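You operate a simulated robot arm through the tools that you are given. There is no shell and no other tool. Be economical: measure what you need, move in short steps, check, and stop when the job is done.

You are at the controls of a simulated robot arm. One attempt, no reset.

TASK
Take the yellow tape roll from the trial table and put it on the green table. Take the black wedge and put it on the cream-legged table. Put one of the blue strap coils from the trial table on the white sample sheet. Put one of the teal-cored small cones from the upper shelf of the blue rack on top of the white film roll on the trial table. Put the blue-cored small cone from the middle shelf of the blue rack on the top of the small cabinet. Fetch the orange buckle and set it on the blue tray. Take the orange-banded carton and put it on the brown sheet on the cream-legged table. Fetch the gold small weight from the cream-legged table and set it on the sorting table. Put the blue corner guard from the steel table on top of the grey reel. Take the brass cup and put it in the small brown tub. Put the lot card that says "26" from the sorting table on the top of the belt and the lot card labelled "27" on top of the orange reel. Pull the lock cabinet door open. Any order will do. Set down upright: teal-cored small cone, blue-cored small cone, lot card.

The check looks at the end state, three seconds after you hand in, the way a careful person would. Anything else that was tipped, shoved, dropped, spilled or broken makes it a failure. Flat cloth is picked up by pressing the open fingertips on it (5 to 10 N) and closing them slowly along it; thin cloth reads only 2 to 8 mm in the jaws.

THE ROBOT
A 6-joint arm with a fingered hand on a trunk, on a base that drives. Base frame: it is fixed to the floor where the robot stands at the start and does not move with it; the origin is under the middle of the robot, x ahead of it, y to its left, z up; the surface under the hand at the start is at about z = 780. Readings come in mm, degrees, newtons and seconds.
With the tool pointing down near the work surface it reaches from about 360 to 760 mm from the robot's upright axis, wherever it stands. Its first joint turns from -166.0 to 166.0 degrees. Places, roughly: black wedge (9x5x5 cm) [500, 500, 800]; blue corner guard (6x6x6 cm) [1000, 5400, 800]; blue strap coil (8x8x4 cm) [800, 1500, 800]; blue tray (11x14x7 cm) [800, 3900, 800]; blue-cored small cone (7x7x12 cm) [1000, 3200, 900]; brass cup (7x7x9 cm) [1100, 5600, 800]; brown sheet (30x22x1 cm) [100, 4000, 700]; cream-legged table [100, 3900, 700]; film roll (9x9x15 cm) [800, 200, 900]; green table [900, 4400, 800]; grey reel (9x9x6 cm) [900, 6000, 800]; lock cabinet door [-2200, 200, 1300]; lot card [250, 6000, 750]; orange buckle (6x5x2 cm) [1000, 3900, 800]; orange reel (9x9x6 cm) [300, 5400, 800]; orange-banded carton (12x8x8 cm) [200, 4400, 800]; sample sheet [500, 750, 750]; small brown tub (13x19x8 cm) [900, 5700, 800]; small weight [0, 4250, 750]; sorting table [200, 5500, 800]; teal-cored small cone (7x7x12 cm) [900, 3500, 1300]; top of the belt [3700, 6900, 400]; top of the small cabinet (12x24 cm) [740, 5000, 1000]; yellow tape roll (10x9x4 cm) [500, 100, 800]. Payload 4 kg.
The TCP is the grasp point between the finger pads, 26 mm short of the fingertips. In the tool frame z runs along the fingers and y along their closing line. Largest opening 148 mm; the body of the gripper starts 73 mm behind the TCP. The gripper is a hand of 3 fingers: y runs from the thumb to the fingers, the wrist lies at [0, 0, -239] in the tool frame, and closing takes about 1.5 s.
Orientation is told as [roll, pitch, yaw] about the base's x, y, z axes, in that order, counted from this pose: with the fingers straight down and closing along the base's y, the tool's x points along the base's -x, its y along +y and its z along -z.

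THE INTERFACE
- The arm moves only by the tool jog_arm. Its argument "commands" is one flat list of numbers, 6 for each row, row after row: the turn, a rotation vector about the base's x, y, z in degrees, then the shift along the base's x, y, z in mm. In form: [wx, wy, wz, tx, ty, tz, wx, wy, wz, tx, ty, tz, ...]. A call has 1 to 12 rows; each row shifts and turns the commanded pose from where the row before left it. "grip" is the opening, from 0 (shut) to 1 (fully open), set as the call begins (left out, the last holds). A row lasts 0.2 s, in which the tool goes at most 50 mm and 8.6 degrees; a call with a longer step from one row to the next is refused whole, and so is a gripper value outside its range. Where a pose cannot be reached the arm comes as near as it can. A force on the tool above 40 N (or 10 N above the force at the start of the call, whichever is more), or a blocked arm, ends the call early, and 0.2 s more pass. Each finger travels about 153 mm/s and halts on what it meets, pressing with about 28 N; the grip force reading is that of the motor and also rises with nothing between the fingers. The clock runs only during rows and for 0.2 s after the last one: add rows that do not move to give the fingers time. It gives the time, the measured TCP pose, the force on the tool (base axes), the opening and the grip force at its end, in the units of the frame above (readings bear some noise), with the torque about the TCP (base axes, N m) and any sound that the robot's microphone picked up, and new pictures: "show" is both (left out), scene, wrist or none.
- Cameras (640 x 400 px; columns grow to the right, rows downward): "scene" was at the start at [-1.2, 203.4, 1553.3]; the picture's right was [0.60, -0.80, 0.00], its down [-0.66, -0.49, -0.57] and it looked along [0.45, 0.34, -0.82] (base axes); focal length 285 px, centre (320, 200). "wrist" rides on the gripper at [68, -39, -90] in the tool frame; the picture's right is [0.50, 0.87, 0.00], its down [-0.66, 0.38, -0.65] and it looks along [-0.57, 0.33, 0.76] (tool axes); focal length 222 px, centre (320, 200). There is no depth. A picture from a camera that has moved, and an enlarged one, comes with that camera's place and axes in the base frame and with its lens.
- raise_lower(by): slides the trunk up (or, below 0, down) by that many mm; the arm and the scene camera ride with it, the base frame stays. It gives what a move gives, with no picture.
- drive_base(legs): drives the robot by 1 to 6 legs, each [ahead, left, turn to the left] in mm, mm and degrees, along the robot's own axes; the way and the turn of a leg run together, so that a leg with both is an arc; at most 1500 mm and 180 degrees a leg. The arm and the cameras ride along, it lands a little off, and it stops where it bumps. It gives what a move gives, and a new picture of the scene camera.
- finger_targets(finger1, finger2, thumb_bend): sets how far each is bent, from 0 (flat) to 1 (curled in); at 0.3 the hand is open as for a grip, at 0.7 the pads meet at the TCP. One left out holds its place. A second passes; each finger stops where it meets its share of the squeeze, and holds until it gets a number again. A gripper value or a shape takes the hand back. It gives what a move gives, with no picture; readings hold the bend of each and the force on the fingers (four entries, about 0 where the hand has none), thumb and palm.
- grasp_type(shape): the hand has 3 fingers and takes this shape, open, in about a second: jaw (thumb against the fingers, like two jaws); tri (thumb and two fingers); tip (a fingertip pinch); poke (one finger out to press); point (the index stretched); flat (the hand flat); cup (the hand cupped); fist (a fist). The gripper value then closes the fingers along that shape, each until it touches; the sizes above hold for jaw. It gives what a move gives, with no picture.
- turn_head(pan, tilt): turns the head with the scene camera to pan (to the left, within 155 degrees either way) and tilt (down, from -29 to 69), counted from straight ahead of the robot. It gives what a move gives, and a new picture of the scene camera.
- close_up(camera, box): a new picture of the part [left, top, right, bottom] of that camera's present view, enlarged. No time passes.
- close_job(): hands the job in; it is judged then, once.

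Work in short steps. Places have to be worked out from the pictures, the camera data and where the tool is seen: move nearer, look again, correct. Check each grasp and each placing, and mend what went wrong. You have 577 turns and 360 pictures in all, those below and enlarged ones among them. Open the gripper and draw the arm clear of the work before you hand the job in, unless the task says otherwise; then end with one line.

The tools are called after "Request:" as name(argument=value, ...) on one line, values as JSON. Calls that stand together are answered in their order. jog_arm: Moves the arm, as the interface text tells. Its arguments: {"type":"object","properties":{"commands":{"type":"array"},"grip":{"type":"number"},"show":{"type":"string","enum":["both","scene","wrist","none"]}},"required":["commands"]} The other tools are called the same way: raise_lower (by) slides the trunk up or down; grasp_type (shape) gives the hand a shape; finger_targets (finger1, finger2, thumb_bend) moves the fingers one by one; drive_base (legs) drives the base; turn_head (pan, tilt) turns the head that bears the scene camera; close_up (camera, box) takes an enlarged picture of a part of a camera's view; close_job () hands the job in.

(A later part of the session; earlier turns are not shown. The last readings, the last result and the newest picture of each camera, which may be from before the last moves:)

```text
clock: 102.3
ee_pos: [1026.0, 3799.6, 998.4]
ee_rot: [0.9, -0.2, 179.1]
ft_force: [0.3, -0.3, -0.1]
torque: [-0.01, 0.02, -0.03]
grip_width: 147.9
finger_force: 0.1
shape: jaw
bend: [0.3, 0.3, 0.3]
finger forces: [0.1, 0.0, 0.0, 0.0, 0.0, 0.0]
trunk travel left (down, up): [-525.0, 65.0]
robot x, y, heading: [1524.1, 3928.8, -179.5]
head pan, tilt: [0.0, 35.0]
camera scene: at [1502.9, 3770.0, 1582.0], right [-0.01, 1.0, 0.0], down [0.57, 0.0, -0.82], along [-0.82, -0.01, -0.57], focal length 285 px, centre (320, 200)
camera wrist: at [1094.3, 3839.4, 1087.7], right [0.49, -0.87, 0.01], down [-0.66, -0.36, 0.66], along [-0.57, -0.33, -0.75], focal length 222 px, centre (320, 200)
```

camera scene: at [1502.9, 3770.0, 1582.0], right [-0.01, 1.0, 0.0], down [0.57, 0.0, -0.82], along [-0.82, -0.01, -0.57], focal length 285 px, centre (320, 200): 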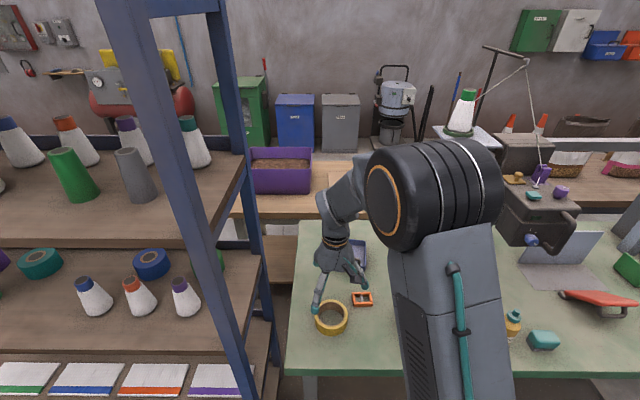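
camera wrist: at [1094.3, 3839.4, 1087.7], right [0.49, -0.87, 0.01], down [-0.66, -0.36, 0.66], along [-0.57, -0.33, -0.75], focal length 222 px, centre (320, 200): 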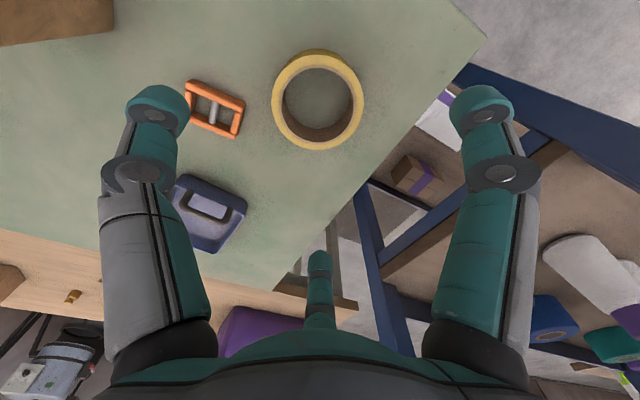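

Tape placed. Buckle is at [961,3899,~827], long side along y; I'll rotate the tool −90° so the fingers stay clear of the tape, and move above it.

Request:
jog_arm(commands=[0, 0, -8.2, -6, 9, 0, 0, 0, -8.2, -6, 9, 0, 0, 0, -8.2, -6, 9, 0, 0, 0, -8.2, -6, 9, 0, 0, 0, -8.2, -6, 9, 0, 0, 0, -8.2, -6, 9, 0, 0, 0, -8.2, -6, 9, 0, 0, 0, -8.2, -6, 9, 0, 0, 0, -8.2, -6, 9, 0, 0, 0, -8.2, -6, 9, 0, 0, 0, -8.0, -5, 9, 0], grip=0.75)

```text
clock: 104.7
ee_pos: [960.2, 3897.7, 998.6]
ee_rot: [0.9, -0.2, 89.0]
ft_force: [-0.1, -0.6, 0.4]
torque: [-0.01, 0.01, 0.0]
grip_width: 111.2
finger_force: 0.1
shape: jaw
bend: [0.26, 0.26, 0.55]
finger forces: [0.1, 0.0, 0.0, 0.1, 0.0, 0.0]
trunk travel left (down, up): [-525.0, 65.0]
robot x, y, heading: [1529.1, 3930.8, -179.8]
head pan, tilt: [0.0, 35.0]
camera scene: at [1502.7, 3770.1, 1582.1], right [-0.01, 1.0, 0.0], down [0.57, 0.0, -0.82], along [-0.82, -0.01, -0.57], focal length 285 px, centre (320, 200)
camera wrist: at [999.5, 3829.6, 1087.8], right [-0.87, -0.48, 0.01], down [-0.36, 0.66, 0.66], along [-0.33, 0.58, -0.75], focal length 222 px, centre (320, 200)
```

scene: 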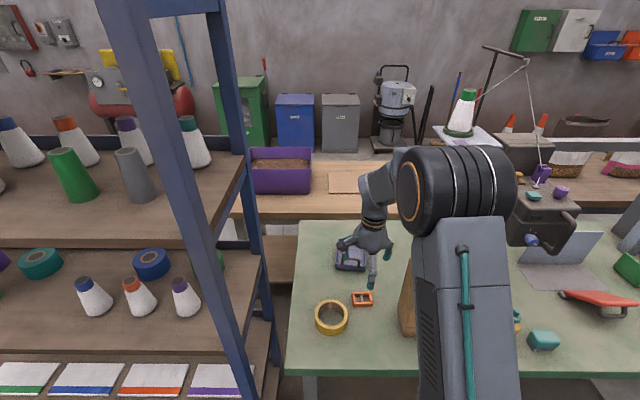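
wrist: 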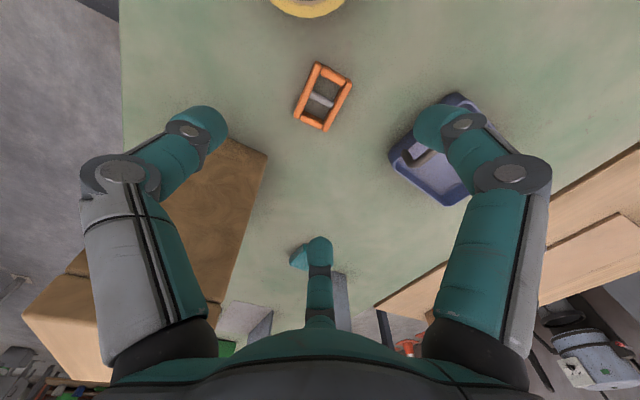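

Buckle at [957,3897], aligned with the jaws. Descend to fingertips just above the table and close.

Request:
jog_arm(commands=[0, 0, 0, -4, -2, -45, 0, 0, 0, 0, 0, -45, 0, 0, 0, 0, 0, -40, 0, 0, 0, 0, 0, -14, 0, 0, 0, 0, 0, -8, 0, 0, 0, 0, 0, 0], show="wrist")

```text
clock: 106.1
ee_pos: [955.5, 3896.9, 847.7]
ee_rot: [1.0, -0.3, 89.1]
ft_force: [-0.6, 0.0, 3.7]
torque: [-0.02, -0.21, -0.03]
grip_width: 111.2
finger_force: 0.2
shape: jaw
bend: [0.26, 0.26, 0.55]
finger forces: [0.0, 0.0, 0.0, 0.1, 3.4, 0.0]
trunk travel left (down, up): [-525.0, 65.0]
robot x, y, heading: [1529.0, 3928.2, -179.6]
head pan, tilt: [0.0, 35.0]
camera wrist: at [995.6, 3827.7, 935.8], right [-0.87, -0.49, 0.01], down [-0.36, 0.66, 0.66], along [-0.33, 0.57, -0.75], focal length 222 px, centre (320, 200)
```

wrist: 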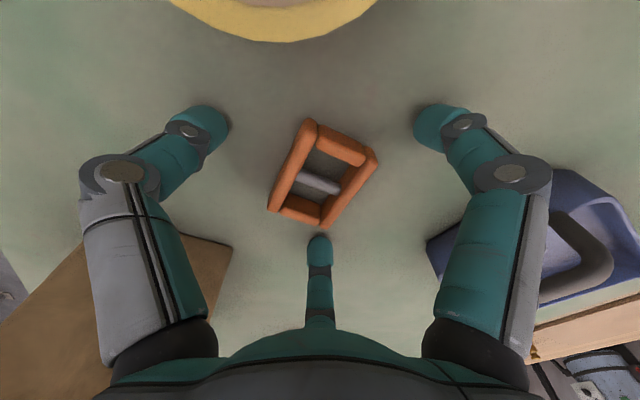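

Thumb just touches the table; raise 3 mm and close.

Request:
jog_arm(commands=[0, 0, 0, 0, 0, 3, 0, 0, 0, 0, 0, 0, 0, 0, 0, 0, 0, 0, 0, 0, 0, 0, 0, 0, 0, 0, 0, 0, 0, 0, 0, 0, 0, 0, 0, 0, 0, 0, 0, 0, 0, 0], grip=0, show="wrist")

```text
clock: 107.7
ee_pos: [955.5, 3895.7, 851.2]
ee_rot: [0.9, -0.2, 89.3]
ft_force: [-0.6, 1.4, 3.8]
torque: [0.02, -0.01, 0.01]
grip_width: 48.6
finger_force: 27.6
shape: jaw
bend: [0.77, 0.77, 0.69]
finger forces: [22.4, 24.6, 0.0, 0.0, 22.3, 0.0]
trunk travel left (down, up): [-525.0, 65.0]
robot x, y, heading: [1527.8, 3934.7, -179.5]
head pan, tilt: [0.0, 35.0]
camera wrist: at [995.6, 3827.9, 938.9], right [-0.87, -0.49, 0.01], down [-0.36, 0.66, 0.66], along [-0.33, 0.57, -0.75], focal length 222 px, centre (320, 200)
```

wrist: 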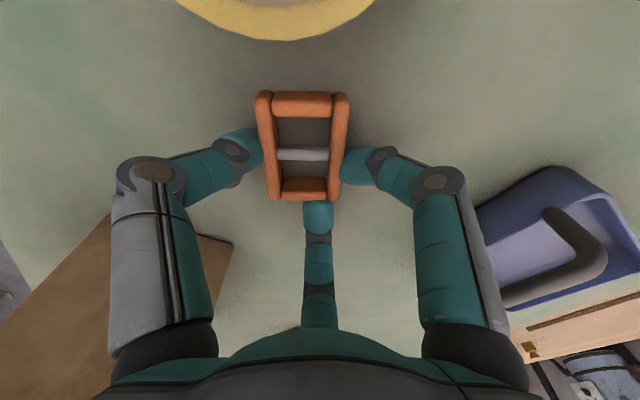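

Gripped. Lift and look at the tray.

Request:
jog_arm(commands=[0, 0, 0, 0, 0, 40, 0, 0, 0, 0, 0, 40, 0, 0, 0, 0, 0, 40, 0, 0, 0, 0, 0, 0], show="wrist")

Request:
close_up(camera="wrist", box=[340, 60, 560, 260])

Request:
close_up(camera="scene", box=[280, 200, 440, 320])

```text
clock: 108.7
ee_pos: [956.6, 3895.3, 969.7]
ee_rot: [0.8, -0.3, 89.2]
ft_force: [0.2, 0.8, -0.6]
torque: [0.03, 0.02, 0.0]
grip_width: 48.6
finger_force: 27.8
shape: jaw
bend: [0.77, 0.77, 0.69]
finger forces: [21.8, 23.9, 0.1, 0.0, 21.9, 0.0]
trunk travel left (down, up): [-525.0, 65.0]
robot x, y, heading: [1529.0, 3930.3, -179.6]
head pan, tilt: [0.0, 35.0]
camera wrist: at [996.8, 3827.3, 1058.9], right [-0.87, -0.49, 0.01], down [-0.36, 0.66, 0.66], along [-0.33, 0.58, -0.75], focal length 222 px, centre (320, 200)
```

wrist: 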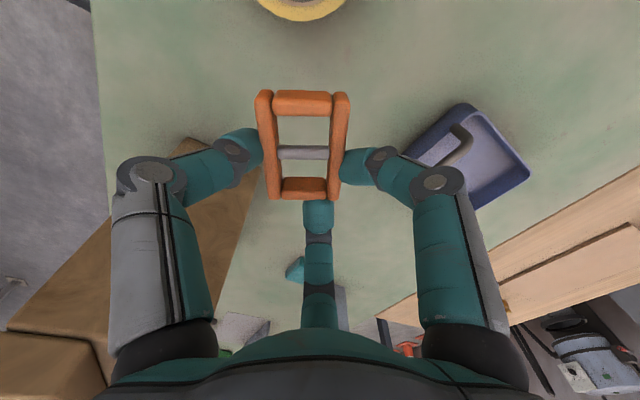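

```text
2.00 times, centred on (450, 160) of wrist
camera zoom: at [996.8, 3827.3, 1058.9], right [-0.87, -0.49, 0.01], down [-0.36, 0.66, 0.66], along [-0.33, 0.58, -0.75], focal length 444 px, centre (60, 280)
```

zoom: 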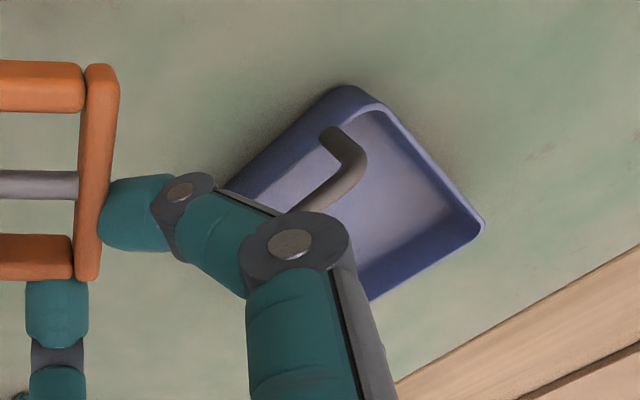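

```text
3.33 times, centred on (360, 260) of scene
camera zoom: at [1503.0, 3770.0, 1582.1], right [-0.01, 1.0, 0.0], down [0.57, 0.0, -0.82], along [-0.82, -0.01, -0.57], focal length 951 px, centre (187, 0)
```

zoom: 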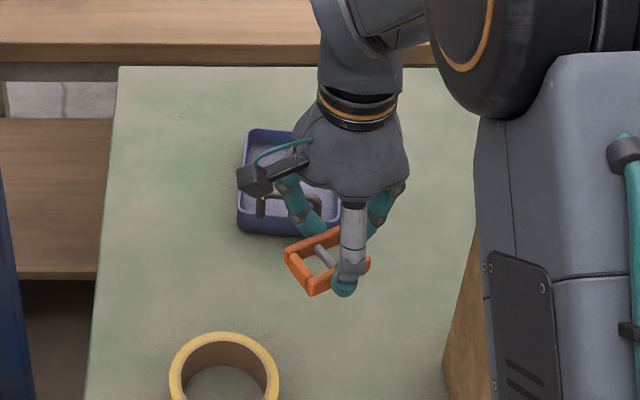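

Tray: floor spans about x 705–825, y 3816–3935, with a handle along its +x side. I'll rotate back so the fingers straddle along y, then shift the base nearer (arm kept off the wooden block).

Request:
jog_arm(commands=[0, 0, 8.2, 0, -9, 5, 0, 0, 8.2, 0, -9, 5, 0, 0, 8.2, 0, -9, 5, 0, 0, 8.2, 0, -9, 5, 0, 0, 8.2, 0, -9, 5, 0, 0, 8.2, 0, -9, 5, 0, 0, 8.2, 0, -9, 5, 0, 0, 8.2, 0, -9, 5, 0, 0, 8.2, 0, -9, 5, 0, 0, 8.2, 0, -9, 5, 0, 0, 8.0, 0, -10, 0], show="none")

Request:
drive_base(legs=[[0, -100, 0], [95, 0, 0]])

```text
clock: 111.1
ee_pos: [957.8, 3795.5, 1021.0]
ee_rot: [0.9, -0.3, 179.1]
ft_force: [0.6, 0.3, -0.6]
torque: [0.0, 0.0, 0.01]
grip_width: 48.3
finger_force: 28.2
shape: jaw
bend: [0.77, 0.77, 0.69]
finger forces: [21.9, 23.8, 0.0, 0.1, 21.9, 0.0]
trunk travel left (down, up): [-525.0, 65.0]
robot x, y, heading: [1527.1, 3932.9, -179.1]
head pan, tilt: [0.0, 35.0]
```

```text
clock: 113.0
ee_pos: [860.3, 3896.8, 1019.4]
ee_rot: [0.9, -0.3, 179.2]
ft_force: [-0.1, 0.0, 0.1]
torque: [0.01, 0.0, 0.03]
grip_width: 48.4
finger_force: 28.6
shape: jaw
bend: [0.77, 0.77, 0.69]
finger forces: [22.0, 23.8, 0.1, 0.1, 21.9, 0.1]
trunk travel left (down, up): [-525.0, 65.0]
robot x, y, heading: [1434.0, 4030.0, -179.9]
head pan, tilt: [0.0, 35.0]
camera scene: at [1406.7, 3870.3, 1582.0], right [-0.01, 1.0, 0.0], down [0.57, 0.0, -0.82], along [-0.82, -0.01, -0.57], focal length 285 px, centre (320, 200)
```

scene: 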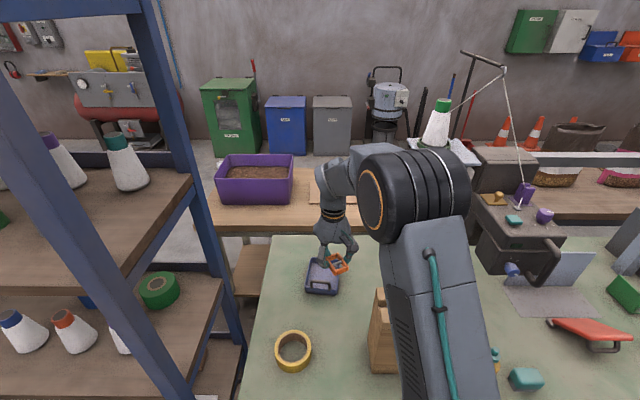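

Move over the tray and look.

Request:
jog_arm(commands=[0, 0, 0, -45, -10, -30, 0, 0, 0, -45, -10, -30, 0, 0, 0, 0, 0, 0], show="wrist")

Request:
close_up(camera="scene", box=[260, 220, 400, 310])

```text
refused: row 1 steps farther than a row can; nothing moved
```

```text
4.44 times, centred on (330, 265) of scene
camera zoom: at [1406.7, 3870.3, 1582.0], right [-0.01, 1.0, 0.0], down [0.57, 0.0, -0.82], along [-0.82, -0.01, -0.57], focal length 1268 px, centre (276, -89)
```

zoom: 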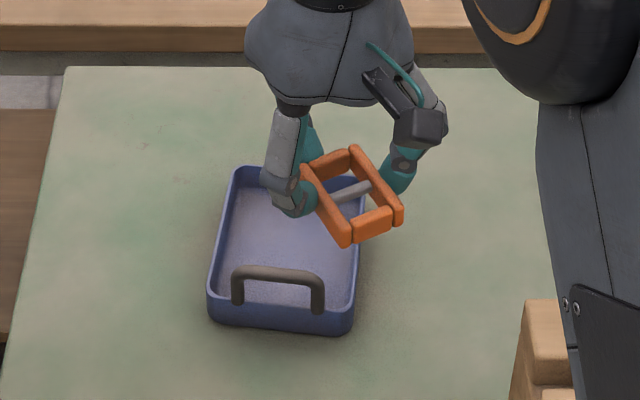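

Clear view of the tray (centre ≈[770,3873], handle on near edge). Move over its free interior.

Request:
jog_arm(commands=[0, 0, 0, -34, -7, -10, 0, 0, 0, -33, -7, -25, 0, 0, 0, -33, -7, -25, 0, 0, 0, 0, 0, 0], show="wrist")

Request:
close_up(camera="scene", box=[260, 220, 400, 310])

```text
clock: 114.0
ee_pos: [761.4, 3876.1, 958.3]
ee_rot: [0.9, -0.3, 179.1]
ft_force: [0.0, -0.7, -0.2]
torque: [0.06, -0.06, 0.03]
grip_width: 48.4
finger_force: 27.6
shape: jaw
bend: [0.77, 0.77, 0.69]
finger forces: [22.0, 23.8, 0.1, 0.0, 22.0, 0.0]
trunk travel left (down, up): [-525.0, 65.0]
robot x, y, heading: [1437.9, 4031.9, -179.8]
head pan, tilt: [0.0, 35.0]
camera wrist: at [828.9, 3915.8, 1047.7], right [0.49, -0.87, 0.01], down [-0.66, -0.36, 0.66], along [-0.57, -0.33, -0.75], focal length 222 px, centre (320, 200)
```

wrist: 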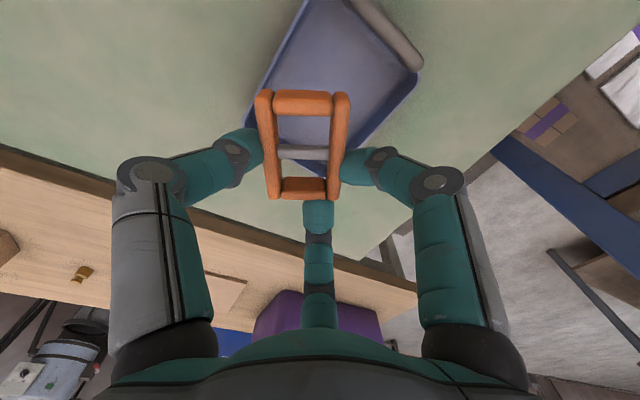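

```text
4.44 times, centred on (330, 265) of scene
camera zoom: at [1406.8, 3870.3, 1582.1], right [-0.01, 1.0, 0.0], down [0.57, 0.0, -0.82], along [-0.82, -0.01, -0.57], focal length 1268 px, centre (276, -89)
```

zoom: 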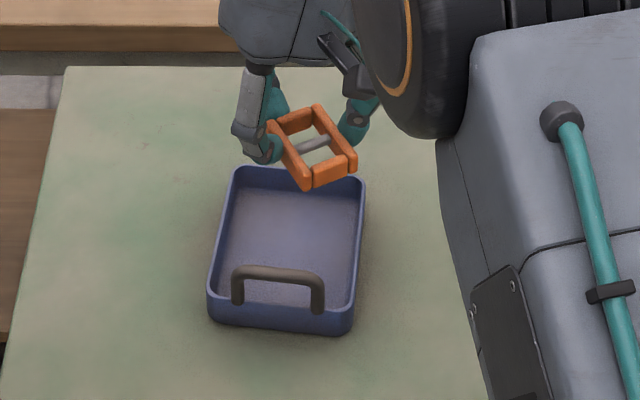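

Aligned with the tray's interior; nudge +6 mm x, lower to just above the floor, and open only a little.

Request:
jog_arm(commands=[0, 0, 0, 6, 0, -40, 0, 0, 0, 0, 0, -35, 0, 0, 0, 0, 0, -12, 0, 0, 0, 0, 0, -5, 0, 0, 0, 0, 0, 0], show="none")

Request:
close_up(camera="scene", box=[260, 220, 400, 310])

```text
clock: 115.2
ee_pos: [767.1, 3875.4, 866.2]
ee_rot: [1.0, -0.3, 179.2]
ft_force: [-0.3, -0.3, -0.6]
torque: [-0.05, -0.02, -0.02]
grip_width: 47.7
finger_force: 28.1
shape: jaw
bend: [0.77, 0.76, 0.69]
finger forces: [21.9, 23.4, 0.0, 0.1, 22.2, 0.0]
trunk travel left (down, up): [-525.0, 65.0]
robot x, y, heading: [1434.0, 4033.0, -179.7]
head pan, tilt: [0.0, 35.0]
```

```text
4.44 times, centred on (330, 265) of scene
camera zoom: at [1407.2, 3870.3, 1582.0], right [-0.01, 1.0, 0.0], down [0.57, 0.0, -0.82], along [-0.82, -0.01, -0.57], focal length 1268 px, centre (276, -89)
```

zoom: 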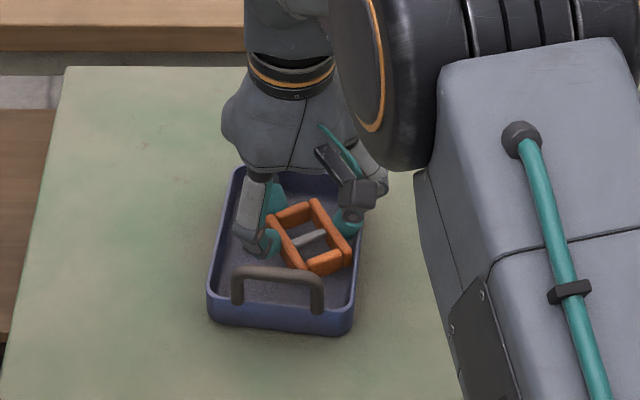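

Well inside. Lower a bit more and release gently.

Request:
jog_arm(commands=[0, 0, 0, 0, 0, -4, 0, 0, 0, 0, 0, -4, 0, 0, 0, 0, 0, 0], show="none")

Request:
jog_arm(commands=[0, 0, 0, 0, 0, 0, 0, 0, 0, 0, 0, 0, 0, 0, 0, 0, 0, 0, 0, 0, 0, 0, 0, 30, 0, 0, 0, 0, 0, 40, 0, 0, 0, 0, 0, 50], grip=0.45)

Request:
close_up(camera="scene", box=[260, 220, 400, 310])

```text
clock: 116.0
ee_pos: [766.7, 3875.0, 859.0]
ee_rot: [0.8, -0.2, 179.0]
ft_force: [-0.3, -0.1, -0.8]
torque: [0.0, 0.01, -0.03]
grip_width: 47.7
finger_force: 28.3
shape: jaw
bend: [0.77, 0.76, 0.69]
finger forces: [22.0, 23.5, 0.1, 0.0, 22.9, 0.1]
trunk travel left (down, up): [-525.0, 65.0]
robot x, y, heading: [1434.2, 4033.0, -179.5]
head pan, tilt: [0.0, 35.0]
```

```text
clock: 117.4
ee_pos: [766.7, 3875.2, 979.3]
ee_rot: [0.9, -0.2, 179.1]
ft_force: [0.2, -0.8, -0.3]
torque: [0.01, 0.01, -0.04]
grip_width: 66.2
finger_force: 0.1
shape: jaw
bend: [0.39, 0.39, 0.7]
finger forces: [0.0, 0.0, 0.0, 0.0, 0.0, 0.0]
trunk travel left (down, up): [-525.0, 65.0]
robot x, y, heading: [1432.3, 4030.9, -179.7]
head pan, tilt: [0.0, 35.0]
camera scene: at [1407.3, 3870.4, 1582.0], right [-0.01, 1.0, 0.0], down [0.57, 0.0, -0.82], along [-0.82, -0.01, -0.57], focal length 285 px, centre (320, 200)
camera wrist: at [835.2, 3915.7, 1069.1], right [0.49, -0.87, 0.01], down [-0.66, -0.36, 0.66], along [-0.57, -0.33, -0.75], focal length 222 px, centre (320, 200)
```

scene: 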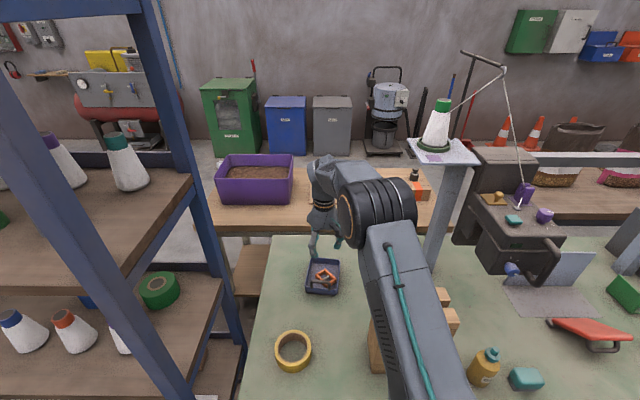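
wrist: 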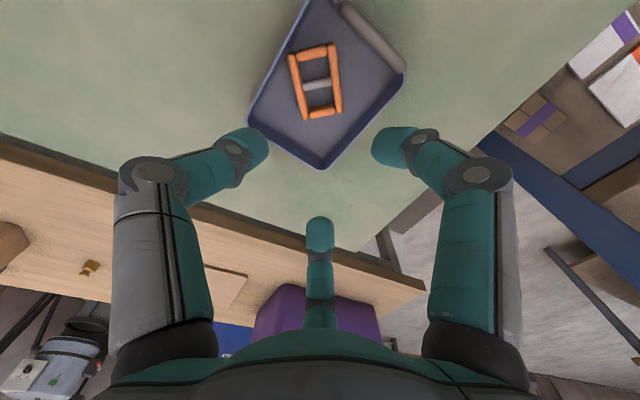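

```text
4.44 times, centred on (330, 265) of scene
camera zoom: at [1407.3, 3870.4, 1582.0], right [-0.01, 1.0, 0.0], down [0.57, 0.0, -0.82], along [-0.82, -0.01, -0.57], focal length 1268 px, centre (276, -89)
```

zoom: 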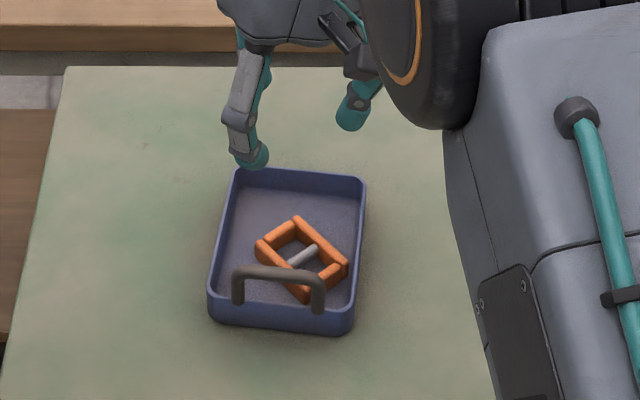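

Buckle is in the tray. Next the blue-cored cone on the middle shelf (≈[1000,3115,900]); back off and sidestep to face it from the east.

Request:
drive_base(legs=[[-520, 0, 0], [0, 920, 0]])

Request:
jog_arm(commands=[0, 0, 8.4, 0, 0, 0, 0, 0, 8.4, 0, 0, 0, 0, 0, 8.4, 0, 0, 0, 0, 0, 8.4, 0, 0, 0, 0, 0, 8.4, 0, 0, 0, 0, 0, 8.4, 0, 0, 0, 0, 0, 8.4, 0, 0, 0, 0, 0, 8.4, 0, 0, 0, 0, 0, 8.4, 0, 0, 0, 0, 0, 8.4, 0, 0, 0, 0, 0, 6, 0, 0, 0], show="none", grip=1)

```text
clock: 124.8
ee_pos: [1305.6, 2955.9, 980.2]
ee_rot: [0.9, -0.3, 179.7]
ft_force: [0.0, 0.0, -0.9]
torque: [0.02, 0.0, 0.02]
grip_width: 66.2
finger_force: 0.1
shape: jaw
bend: [0.39, 0.39, 0.7]
finger forces: [0.1, 0.0, 0.0, 0.0, 0.0, 0.1]
trunk travel left (down, up): [-525.0, 65.0]
robot x, y, heading: [1969.4, 3117.6, -179.1]
head pan, tilt: [0.0, 35.0]
camera scene: at [1945.5, 2958.0, 1582.1], right [-0.02, 1.0, 0.0], down [0.57, 0.01, -0.82], along [-0.82, -0.01, -0.57], focal length 285 px, centre (320, 200)
```

scene: 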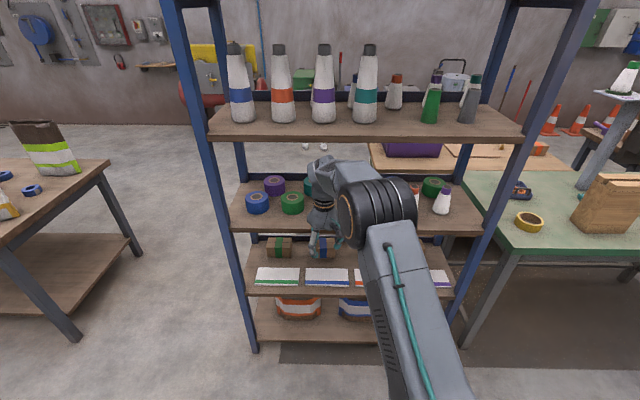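

```text
clock: 127.2
ee_pos: [1368.0, 2913.2, 945.4]
ee_rot: [-0.9, 1.1, -91.9]
ft_force: [0.8, 0.4, 0.1]
torque: [0.02, 0.03, 0.02]
grip_width: 148.0
finger_force: 0.1
shape: jaw
bend: [0.3, 0.3, 0.3]
finger forces: [0.0, 0.1, 0.0, 0.0, 0.1, 0.1]
out of reach, approached as far as the arm can: row 10, 11
trunk travel left (down, up): [-525.0, 65.0]
robot x, y, heading: [1969.7, 3124.0, -179.1]
head pan, tilt: [0.0, 35.0]
```

Wrist joint limit reached that way. I'll go back to the previous yaw and pitch the tool forward ~70° (camera side down), moving to the cone's y.

Request:
jog_arm(commands=[0, 0, -8.2, 0, 15, 5, 0, 0, -8.2, 0, 15, 5, 0, 0, -8.2, 0, 15, 0, 0, 0, -8.2, 0, 15, 0, 0, 0, -8.2, 0, 15, 0, 0, 0, -8.2, 0, 15, 0, 0, 0, -8.2, 0, 20, 0, 0, 0, -8.2, 0, 20, 0, 0, 0, -8.2, 0, 20, 0, 0, 0, -8.2, 0, 20, 0, 0, 0, -7.2, 0, 20, 0], show="none")

Request:
jog_arm(commands=[0, 8, 0, 20, 0, 0, 0, 8, 0, 20, 0, 0, 0, 8, 0, 20, 0, 0, 0, 8, 0, 20, 0, 0, 0, 8, 0, 10, 0, 0, 0, 8, 0, 0, 0, 0, 0, 8, 0, 0, 0, 0, 0, 8, 0, 0, 0, 0, 0, 6, 0, 0, 0, 0], grip=0.9)

```text
clock: 129.7
ee_pos: [1366.6, 3105.4, 954.1]
ee_rot: [0.9, -0.2, -179.6]
ft_force: [0.8, -0.2, -0.4]
torque: [-0.02, 0.02, 0.04]
grip_width: 147.8
finger_force: 0.1
shape: jaw
bend: [0.3, 0.3, 0.3]
finger forces: [0.1, 0.0, 0.0, 0.1, 0.0, 0.0]
trunk travel left (down, up): [-525.0, 65.0]
robot x, y, heading: [1967.1, 3118.5, -179.0]
head pan, tilt: [0.0, 35.0]
```

```text
clock: 131.7
ee_pos: [1407.1, 3102.4, 954.2]
ee_rot: [-0.4, -70.4, -178.7]
ft_force: [-0.7, -0.4, 0.2]
torque: [0.03, -0.01, -0.01]
grip_width: 133.0
finger_force: 0.0
shape: jaw
bend: [0.25, 0.25, 0.33]
finger forces: [0.1, 0.0, 0.1, 0.0, 0.1, 0.0]
out of reach, approached as far as the arm can: row 6, 7, 8, 9
trunk travel left (down, up): [-525.0, 65.0]
robot x, y, heading: [1971.5, 3118.1, -179.2]
head pan, tilt: [0.0, 35.0]
camera scene: at [1945.4, 2958.0, 1582.1], right [-0.02, 1.0, 0.0], down [0.57, 0.01, -0.82], along [-0.82, -0.01, -0.57], focal length 285 px, centre (320, 200)
camera wrist: at [1513.9, 3144.7, 919.8], right [0.18, -0.86, -0.47], down [0.4, -0.37, 0.84], along [-0.9, -0.34, 0.28], focal length 222 px, centre (320, 200)
```

scene: 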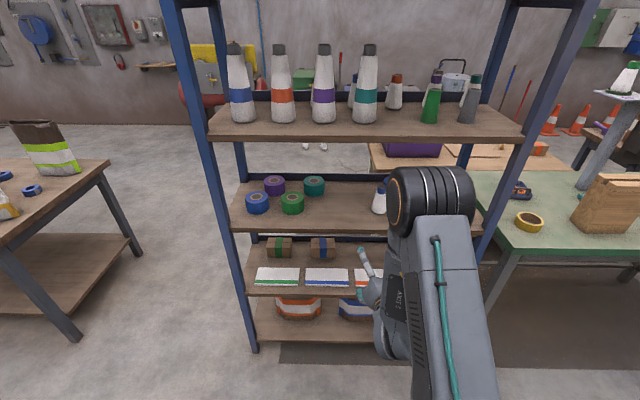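
wrist: 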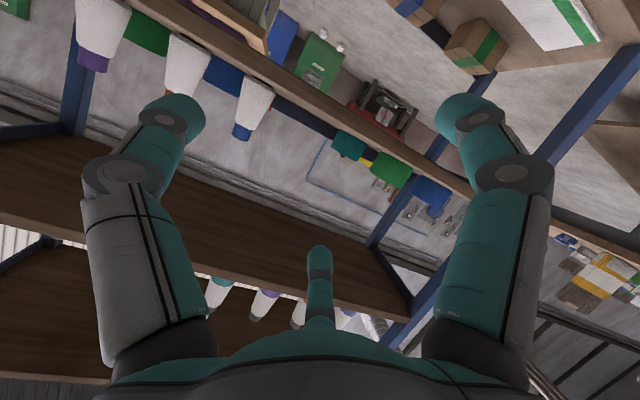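

Two views agree: the blue-cored cone is at about [1045,3178], mid-height z≈960 (shelf ≈900). Move the base so the open hand is just in front of it.

Request:
jog_arm(commands=[0, 0, 0, 0, 0, 11, 0, 0, 0, 0, 0, 0], show="none")

Request:
drive_base(legs=[[0, -76, 0], [230, 0, 0]])

Request:
jog_arm(commands=[0, 0, 0, 0, 0, 0])

```text
clock: 132.2
ee_pos: [1405.4, 3102.3, 964.0]
ee_rot: [-0.2, -70.4, -178.6]
ft_force: [0.2, 1.1, 0.4]
torque: [0.03, 0.02, -0.01]
grip_width: 133.4
finger_force: 0.0
shape: jaw
bend: [0.25, 0.25, 0.33]
finger forces: [0.0, 0.0, 0.1, 0.0, 0.0, 0.0]
trunk travel left (down, up): [-525.0, 65.0]
robot x, y, heading: [1970.7, 3120.4, -179.1]
head pan, tilt: [0.0, 35.0]
```

```text
clock: 134.6
ee_pos: [1175.8, 3174.5, 964.0]
ee_rot: [-0.4, -70.3, -178.6]
ft_force: [0.0, 0.0, -0.1]
torque: [-0.01, 0.01, -0.01]
grip_width: 133.3
finger_force: 0.0
shape: jaw
bend: [0.25, 0.25, 0.33]
finger forces: [0.0, 0.1, 0.0, 0.0, 0.1, 0.0]
trunk travel left (down, up): [-525.0, 65.0]
robot x, y, heading: [1737.0, 3193.3, -179.3]
head pan, tilt: [0.0, 35.0]
camera scene: at [1714.8, 3030.0, 1582.1], right [-0.02, 1.0, 0.0], down [0.57, 0.01, -0.82], along [-0.82, -0.01, -0.57], focal length 285 px, centre (320, 200)
```

scene: 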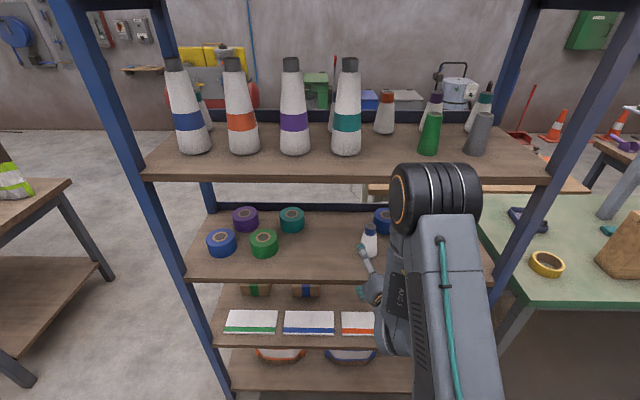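

```text
clock: 135.0
ee_pos: [1174.6, 3174.9, 963.3]
ee_rot: [-0.4, -70.3, -178.7]
ft_force: [-0.4, -0.3, 0.3]
torque: [0.0, -0.02, 0.04]
grip_width: 133.0
finger_force: 0.0
shape: jaw
bend: [0.25, 0.25, 0.33]
finger forces: [0.0, 0.0, 0.0, 0.0, 0.1, 0.0]
trunk travel left (down, up): [-525.0, 65.0]
robot x, y, heading: [1740.2, 3194.1, -179.2]
head pan, tilt: [0.0, 35.0]
camera scene: at [1715.1, 3029.9, 1582.1], right [-0.02, 1.0, 0.0], down [0.57, 0.01, -0.82], along [-0.82, -0.01, -0.57], focal length 285 px, centre (320, 200)
camera wrist: at [1281.4, 3216.9, 930.7], right [0.18, -0.86, -0.47], down [0.4, -0.37, 0.84], along [-0.9, -0.34, 0.28], focal length 222 px, centre (320, 200)
```

scene: 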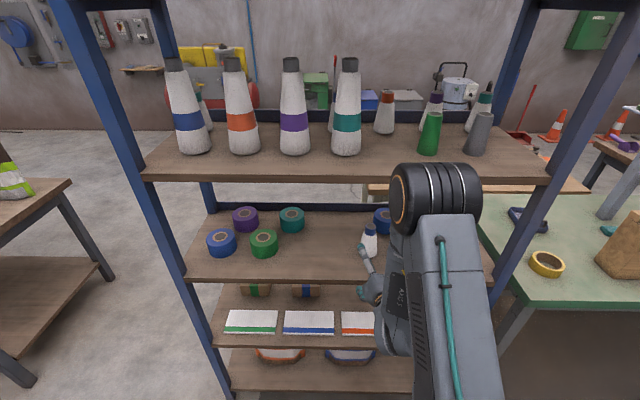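
wrist: 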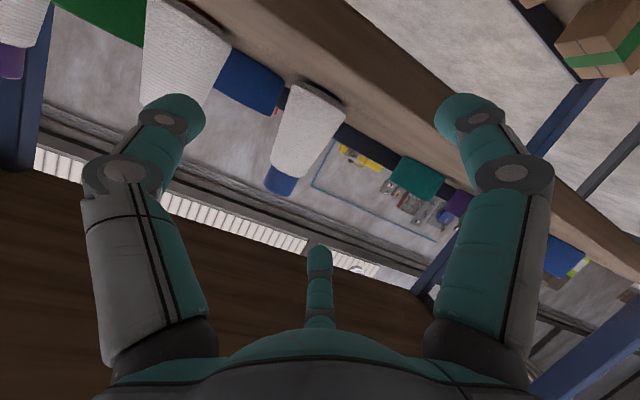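

Cone axis at y≈3179, x≈1042, shelf ≈902. The hand closes centrically (3 fingers at 120°), so I go in a little higher (z≈985) with the grip at 0.9.

Request:
jog_arm(commands=[0, 0, 0, 0, -2, 22, 0, 0, 0, -35, 0, 0, 0, 0, 0, -35, 0, 0, 0, 0, 0, -22, 0, 0, 0, 0, 0, 0, 0, 0])

```text
clock: 136.2
ee_pos: [1083.1, 3173.5, 985.8]
ee_rot: [-0.4, -70.2, -178.6]
ft_force: [0.5, -0.5, 0.4]
torque: [0.03, 0.01, 0.02]
grip_width: 133.3
finger_force: 0.1
shape: jaw
bend: [0.25, 0.25, 0.33]
finger forces: [0.0, 0.0, 0.0, 0.0, 0.0, 0.0]
trunk travel left (down, up): [-525.0, 65.0]
robot x, y, heading: [1739.1, 3196.4, -179.2]
head pan, tilt: [0.0, 35.0]
camera scene: at [1714.9, 3029.9, 1582.1], right [-0.02, 1.0, 0.0], down [0.57, 0.01, -0.82], along [-0.82, -0.01, -0.57], focal length 285 px, centre (320, 200)
camera wrist: at [1189.3, 3214.7, 953.0], right [0.18, -0.86, -0.47], down [0.4, -0.37, 0.84], along [-0.9, -0.34, 0.28], focal length 222 px, centre (320, 200)
```

scene: 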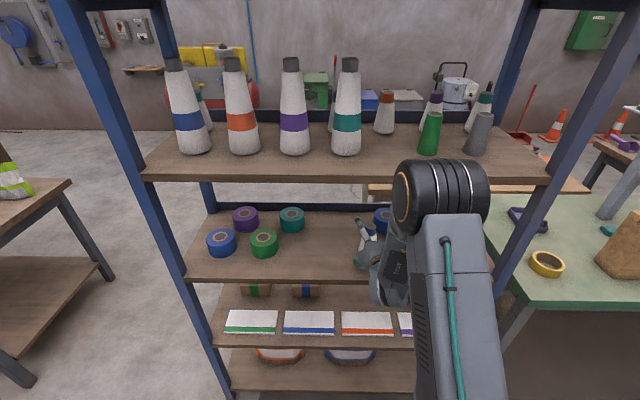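
wrist: 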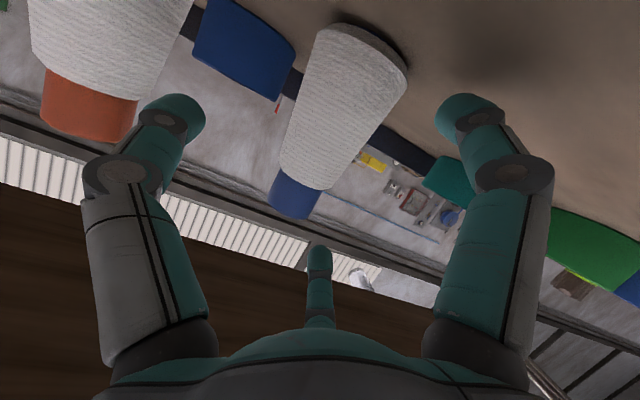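

Cone is centred between the fingers. Advance the last 40 mm and close.

Request:
jog_arm(commands=[0, 0, 0, -14, 2, 0, 0, 0, 0, -14, 1, 0, 0, 0, 0, -13, 0, 0, 0, 0, 0, 0, 0, 0], show="wrist")

```text
clock: 137.2
ee_pos: [1042.2, 3176.1, 985.6]
ee_rot: [-0.4, -70.2, -178.6]
ft_force: [-0.6, 0.6, 0.7]
torque: [-0.02, -0.03, 0.01]
grip_width: 133.2
finger_force: 0.0
shape: jaw
bend: [0.25, 0.25, 0.33]
finger forces: [0.0, 0.0, 0.0, 0.1, 0.0, 0.0]
trunk travel left (down, up): [-525.0, 65.0]
robot x, y, heading: [1740.8, 3192.6, -178.9]
head pan, tilt: [0.0, 35.0]
camera wrist: at [1148.4, 3217.9, 952.9], right [0.18, -0.86, -0.47], down [0.4, -0.37, 0.84], along [-0.9, -0.34, 0.28], focal length 222 px, centre (320, 200)
```

wrist: 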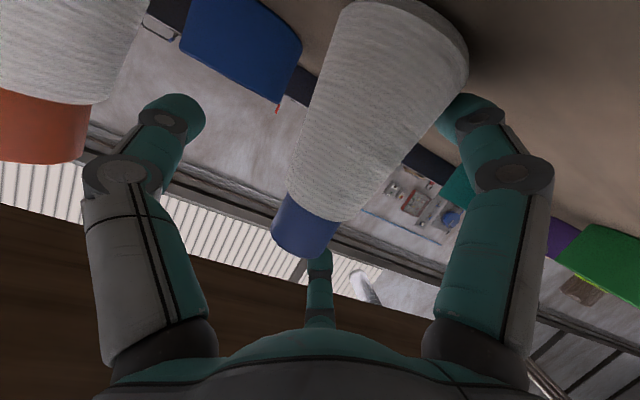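

Close gradually on the cone.

Request:
jog_arm(commands=[0, 0, 0, 0, 0, 0, 0, 0, 0, 0, 0, 0, 0, 0, 0, 0, 0, 0, 0, 0, 0, 0, 0, 0], show="wrist", grip=0.5)

```text
clock: 138.2
ee_pos: [1041.7, 3176.8, 985.8]
ee_rot: [-0.4, -70.3, -178.6]
ft_force: [0.4, -0.4, -0.5]
torque: [-0.03, -0.01, -0.02]
grip_width: 74.9
finger_force: 0.0
shape: jaw
bend: [0.36, 0.36, 0.7]
finger forces: [0.9, 0.0, 0.0, 0.0, 0.0, 0.0]
trunk travel left (down, up): [-525.0, 65.0]
robot x, y, heading: [1736.7, 3189.9, -179.4]
head pan, tilt: [0.0, 35.0]
camera wrist: at [1148.5, 3217.8, 953.0], right [0.18, -0.86, -0.47], down [0.4, -0.37, 0.84], along [-0.9, -0.34, 0.28], focal length 222 px, centre (320, 200)
```

wrist: 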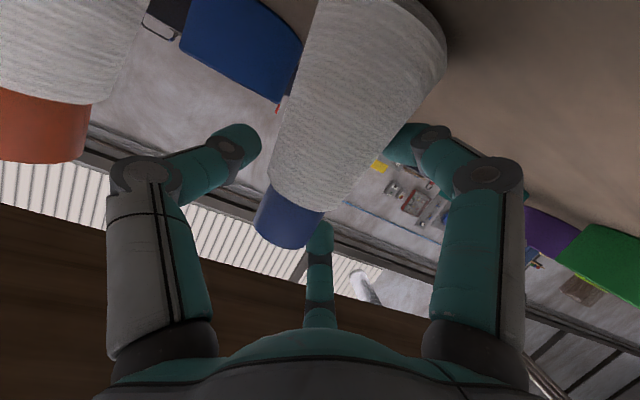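

The lower finger reached the cone first; shift the hand slightly −y and close fully.

Request:
jog_arm(commands=[0, 0, 0, 0, -5, 0, 0, 0, 0, 0, 0, 0, 0, 0, 0, 0, 0, 0], show="none")

Request:
jog_arm(commands=[0, 0, 0, 0, 0, 0, 0, 0, 0, 0, 0, 0, 0, 0, 0, 0, 0, 0, 0, 0, 0, 0, 0, 0, 0, 0, 0, 0, 0, 0], show="both", grip=0.0)

```text
clock: 139.0
ee_pos: [1041.1, 3171.8, 986.0]
ee_rot: [-0.3, -70.4, -178.8]
ft_force: [0.0, -0.2, 0.1]
torque: [0.0, -0.01, 0.0]
grip_width: 74.5
finger_force: 0.0
shape: jaw
bend: [0.36, 0.36, 0.7]
finger forces: [0.0, 0.1, 0.0, 0.1, 0.0, 0.0]
trunk travel left (down, up): [-525.0, 65.0]
robot x, y, heading: [1737.0, 3190.3, -179.2]
head pan, tilt: [0.0, 35.0]
```

```text
clock: 140.2
ee_pos: [1042.3, 3170.3, 986.1]
ee_rot: [-0.4, -70.3, -178.7]
ft_force: [-0.4, 0.1, -0.4]
torque: [-0.01, -0.01, -0.02]
grip_width: 5.1
finger_force: 27.6
shape: jaw
bend: [0.78, 0.7, 0.75]
finger forces: [0.2, 0.0, 0.0, 0.0, 0.1, 0.3]
trunk travel left (down, up): [-525.0, 65.0]
robot x, y, heading: [1740.8, 3190.9, -179.2]
head pan, tilt: [0.0, 35.0]
camera scene: at [1715.0, 3029.9, 1582.1], right [-0.02, 1.0, 0.0], down [0.57, 0.01, -0.82], along [-0.82, -0.01, -0.57], focal length 285 px, centre (320, 200)
camera wrist: at [1148.8, 3213.0, 952.9], right [0.18, -0.86, -0.47], down [0.4, -0.37, 0.84], along [-0.9, -0.34, 0.28], focal length 222 px, centre (320, 200)
```

scene: 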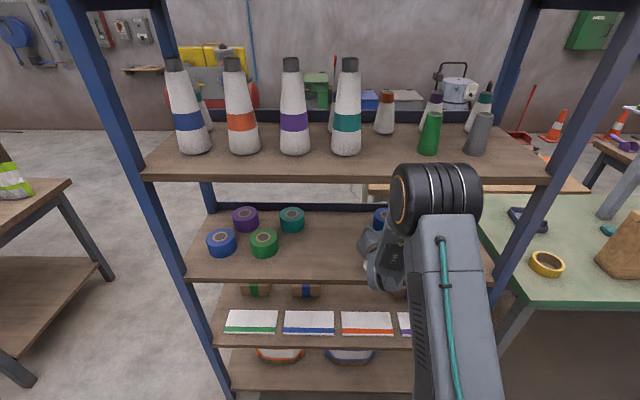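
wrist: 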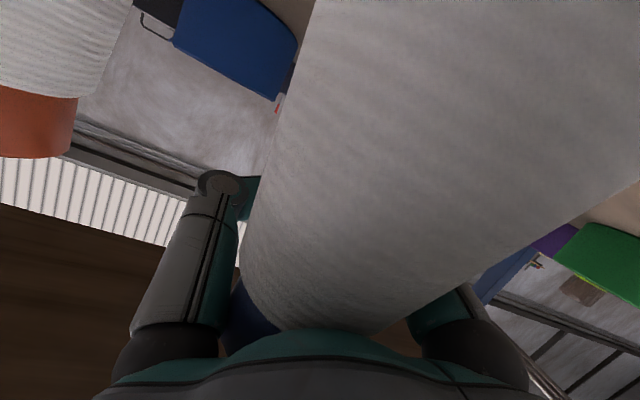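

The fingers closed behind the cone and drew it toward the palm. Open again slowly and look.

Request:
jog_arm(commands=[0, 0, 0, 0, 0, 0, 0, 0, 0, 0, 0, 0, 0, 0, 0, 0, 0, 0, 0, 0, 0, 0, 0, 0, 0, 0, 0, 0, 0, 0], show="both", grip=0.9)

```text
clock: 141.4
ee_pos: [1042.2, 3171.8, 985.1]
ee_rot: [-0.5, -70.3, -178.6]
ft_force: [0.6, 0.4, -0.2]
torque: [0.04, 0.03, -0.03]
grip_width: 133.0
finger_force: 0.1
shape: jaw
bend: [0.25, 0.25, 0.34]
finger forces: [0.1, 0.0, 0.0, 0.0, 0.0, 0.2]
trunk travel left (down, up): [-525.0, 65.0]
robot x, y, heading: [1735.1, 3189.1, -179.2]
head pan, tilt: [0.0, 35.0]
camera scene: at [1715.0, 3029.9, 1582.1], right [-0.02, 1.0, 0.0], down [0.57, 0.01, -0.82], along [-0.82, -0.01, -0.57], focal length 285 px, centre (320, 200)
camera wrist: at [1148.7, 3213.0, 953.1], right [0.18, -0.86, -0.47], down [0.4, -0.37, 0.84], along [-0.9, -0.34, 0.28], focal length 222 px, centre (320, 200)
```

scene: 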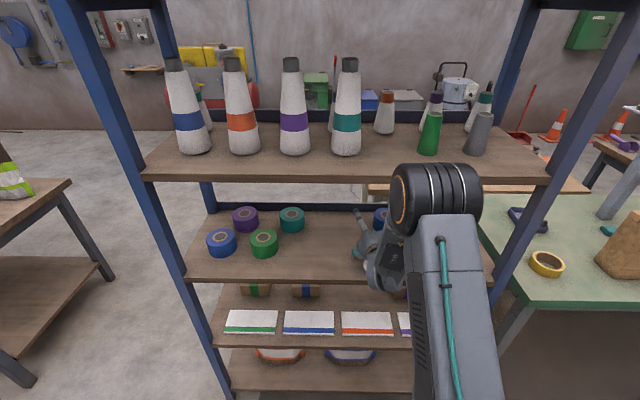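
wrist: 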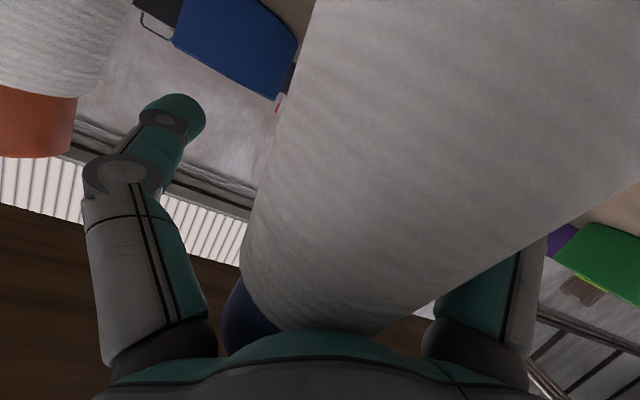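

The cone still stands, now at about [1100,3168] (shelf edge ≈1160). Withdraw the open hand 50 mm and look.

Request:
jog_arm(commands=[0, 0, 0, 15, 0, 0, 0, 0, 0, 15, 0, 0, 0, 0, 0, 20, 0, 0, 0, 0, 0, 0, 0, 0], show="both")

```text
clock: 142.4
ee_pos: [1091.7, 3171.0, 986.5]
ee_rot: [-0.3, -70.3, -178.6]
ft_force: [-0.7, 0.3, 0.7]
torque: [0.0, 0.0, -0.01]
grip_width: 132.8
finger_force: 0.1
shape: jaw
bend: [0.25, 0.25, 0.34]
finger forces: [0.1, 0.0, 0.0, 0.1, 0.0, 0.0]
trunk travel left (down, up): [-525.0, 65.0]
robot x, y, heading: [1739.3, 3191.3, -178.9]
head pan, tilt: [0.0, 35.0]
camera scene: at [1715.1, 3029.9, 1582.1], right [-0.02, 1.0, 0.0], down [0.57, 0.01, -0.82], along [-0.82, -0.01, -0.57], focal length 285 px, centre (320, 200)
camera wrist: at [1198.7, 3212.9, 952.9], right [0.18, -0.86, -0.47], down [0.4, -0.37, 0.84], along [-0.9, -0.34, 0.28], focal length 222 px, centre (320, 200)
```

scene: 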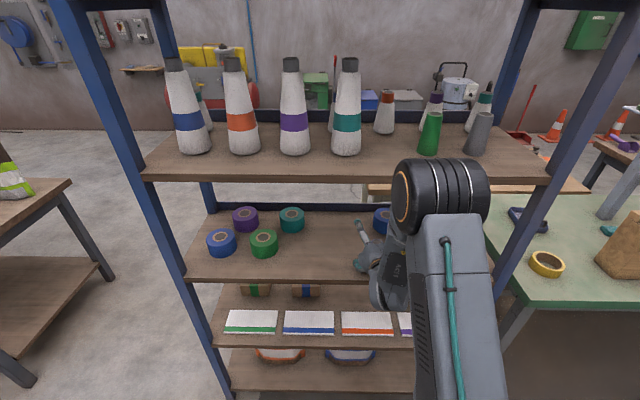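
wrist: 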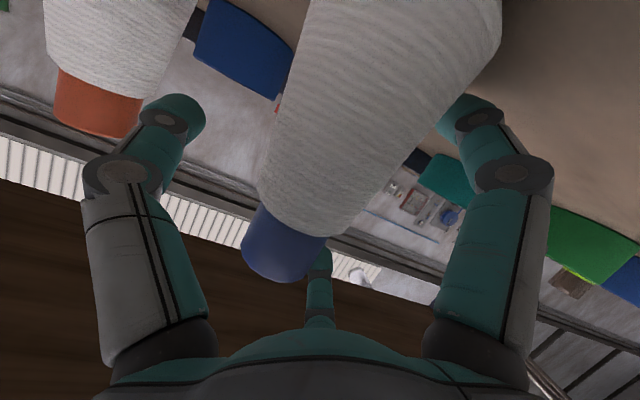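

Cone is upright at about [1110,3187]. Since it's now near the shelf edge, I'll retry with a 45° tilt from above: back out, re-pitch, and move to the pre-grasp point.

Request:
jog_arm(commands=[0, 0, 0, 40, 0, 0, 0, 0, 0, 40, 0, 0, 0, -8.4, 0, 20, 4, 20, 0, -8.4, 0, 0, 4, 20, 0, -8.4, 0, -12, 4, 23, 0, 0, 0, 0, 0, 0], show="both", grip=1)

```text
clock: 143.8
ee_pos: [1174.3, 3184.2, 1048.8]
ee_rot: [0.5, -45.1, -179.2]
ft_force: [-0.4, -0.1, -0.4]
torque: [-0.03, -0.01, 0.01]
grip_width: 147.9
finger_force: 0.0
shape: jaw
bend: [0.3, 0.3, 0.3]
finger forces: [0.1, 0.0, 0.0, 0.1, 0.0, 0.1]
out of reach, approached as far as the arm can: row 3
trunk travel left (down, up): [-525.0, 65.0]
robot x, y, heading: [1739.3, 3188.0, -179.0]
head pan, tilt: [0.0, 35.0]
camera scene: at [1715.1, 3030.0, 1582.1], right [-0.02, 1.0, 0.0], down [0.57, 0.01, -0.82], along [-0.82, -0.01, -0.57], focal length 285 px, centre (320, 200)
camera wrist: at [1285.0, 3225.4, 1065.4], right [0.37, -0.86, -0.35], down [0.01, -0.37, 0.93], along [-0.93, -0.34, -0.13], focal length 222 px, centre (320, 200)
```

scene: 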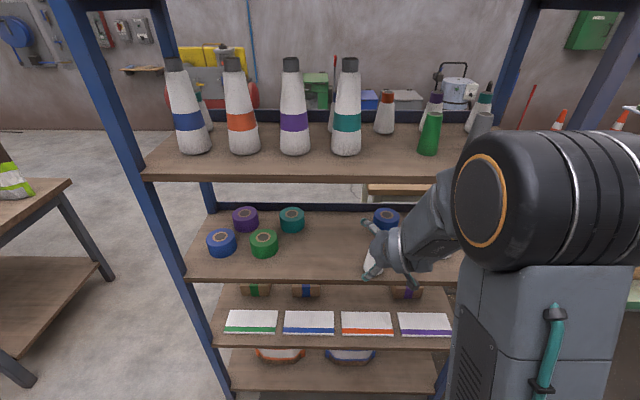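
wrist: 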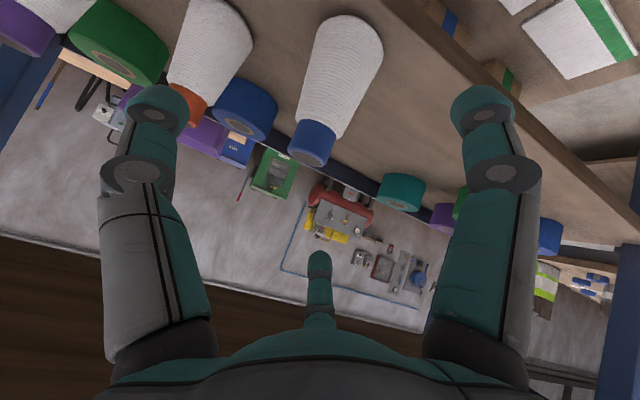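

Cone axis ≈[1112,3188]. Approach along the tool axis to z≈980.

Request:
jog_arm(commands=[0, 0, 0, -20, 1, -23, 0, 0, 0, -20, 1, -23, 0, 0, 0, -20, 0, -22, 0, 0, 0, 0, 0, 0], show="wrist")

```text
clock: 144.8
ee_pos: [1112.5, 3185.8, 981.3]
ee_rot: [0.4, -45.0, -179.5]
ft_force: [-0.4, 0.1, 0.5]
torque: [0.02, -0.02, 0.0]
grip_width: 147.8
finger_force: 0.1
shape: jaw
bend: [0.3, 0.3, 0.3]
finger forces: [0.0, 0.0, 0.0, 0.0, 0.0, 0.0]
trunk travel left (down, up): [-525.0, 65.0]
robot x, y, heading: [1741.1, 3192.6, -179.0]
head pan, tilt: [0.0, 35.0]
camera wrist: at [1223.5, 3227.1, 997.0], right [0.37, -0.86, -0.35], down [0.01, -0.37, 0.93], along [-0.93, -0.34, -0.13], focal length 222 px, centre (320, 200)
```

wrist: 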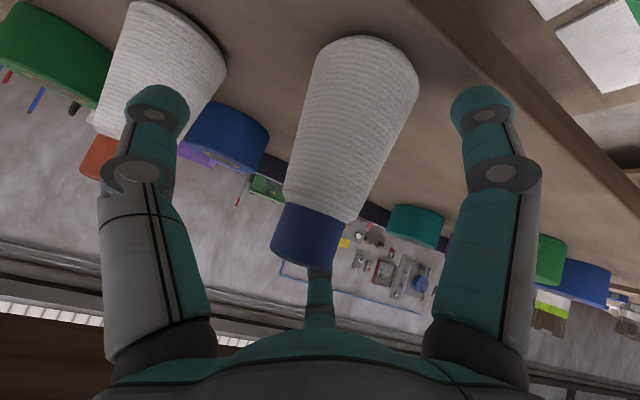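

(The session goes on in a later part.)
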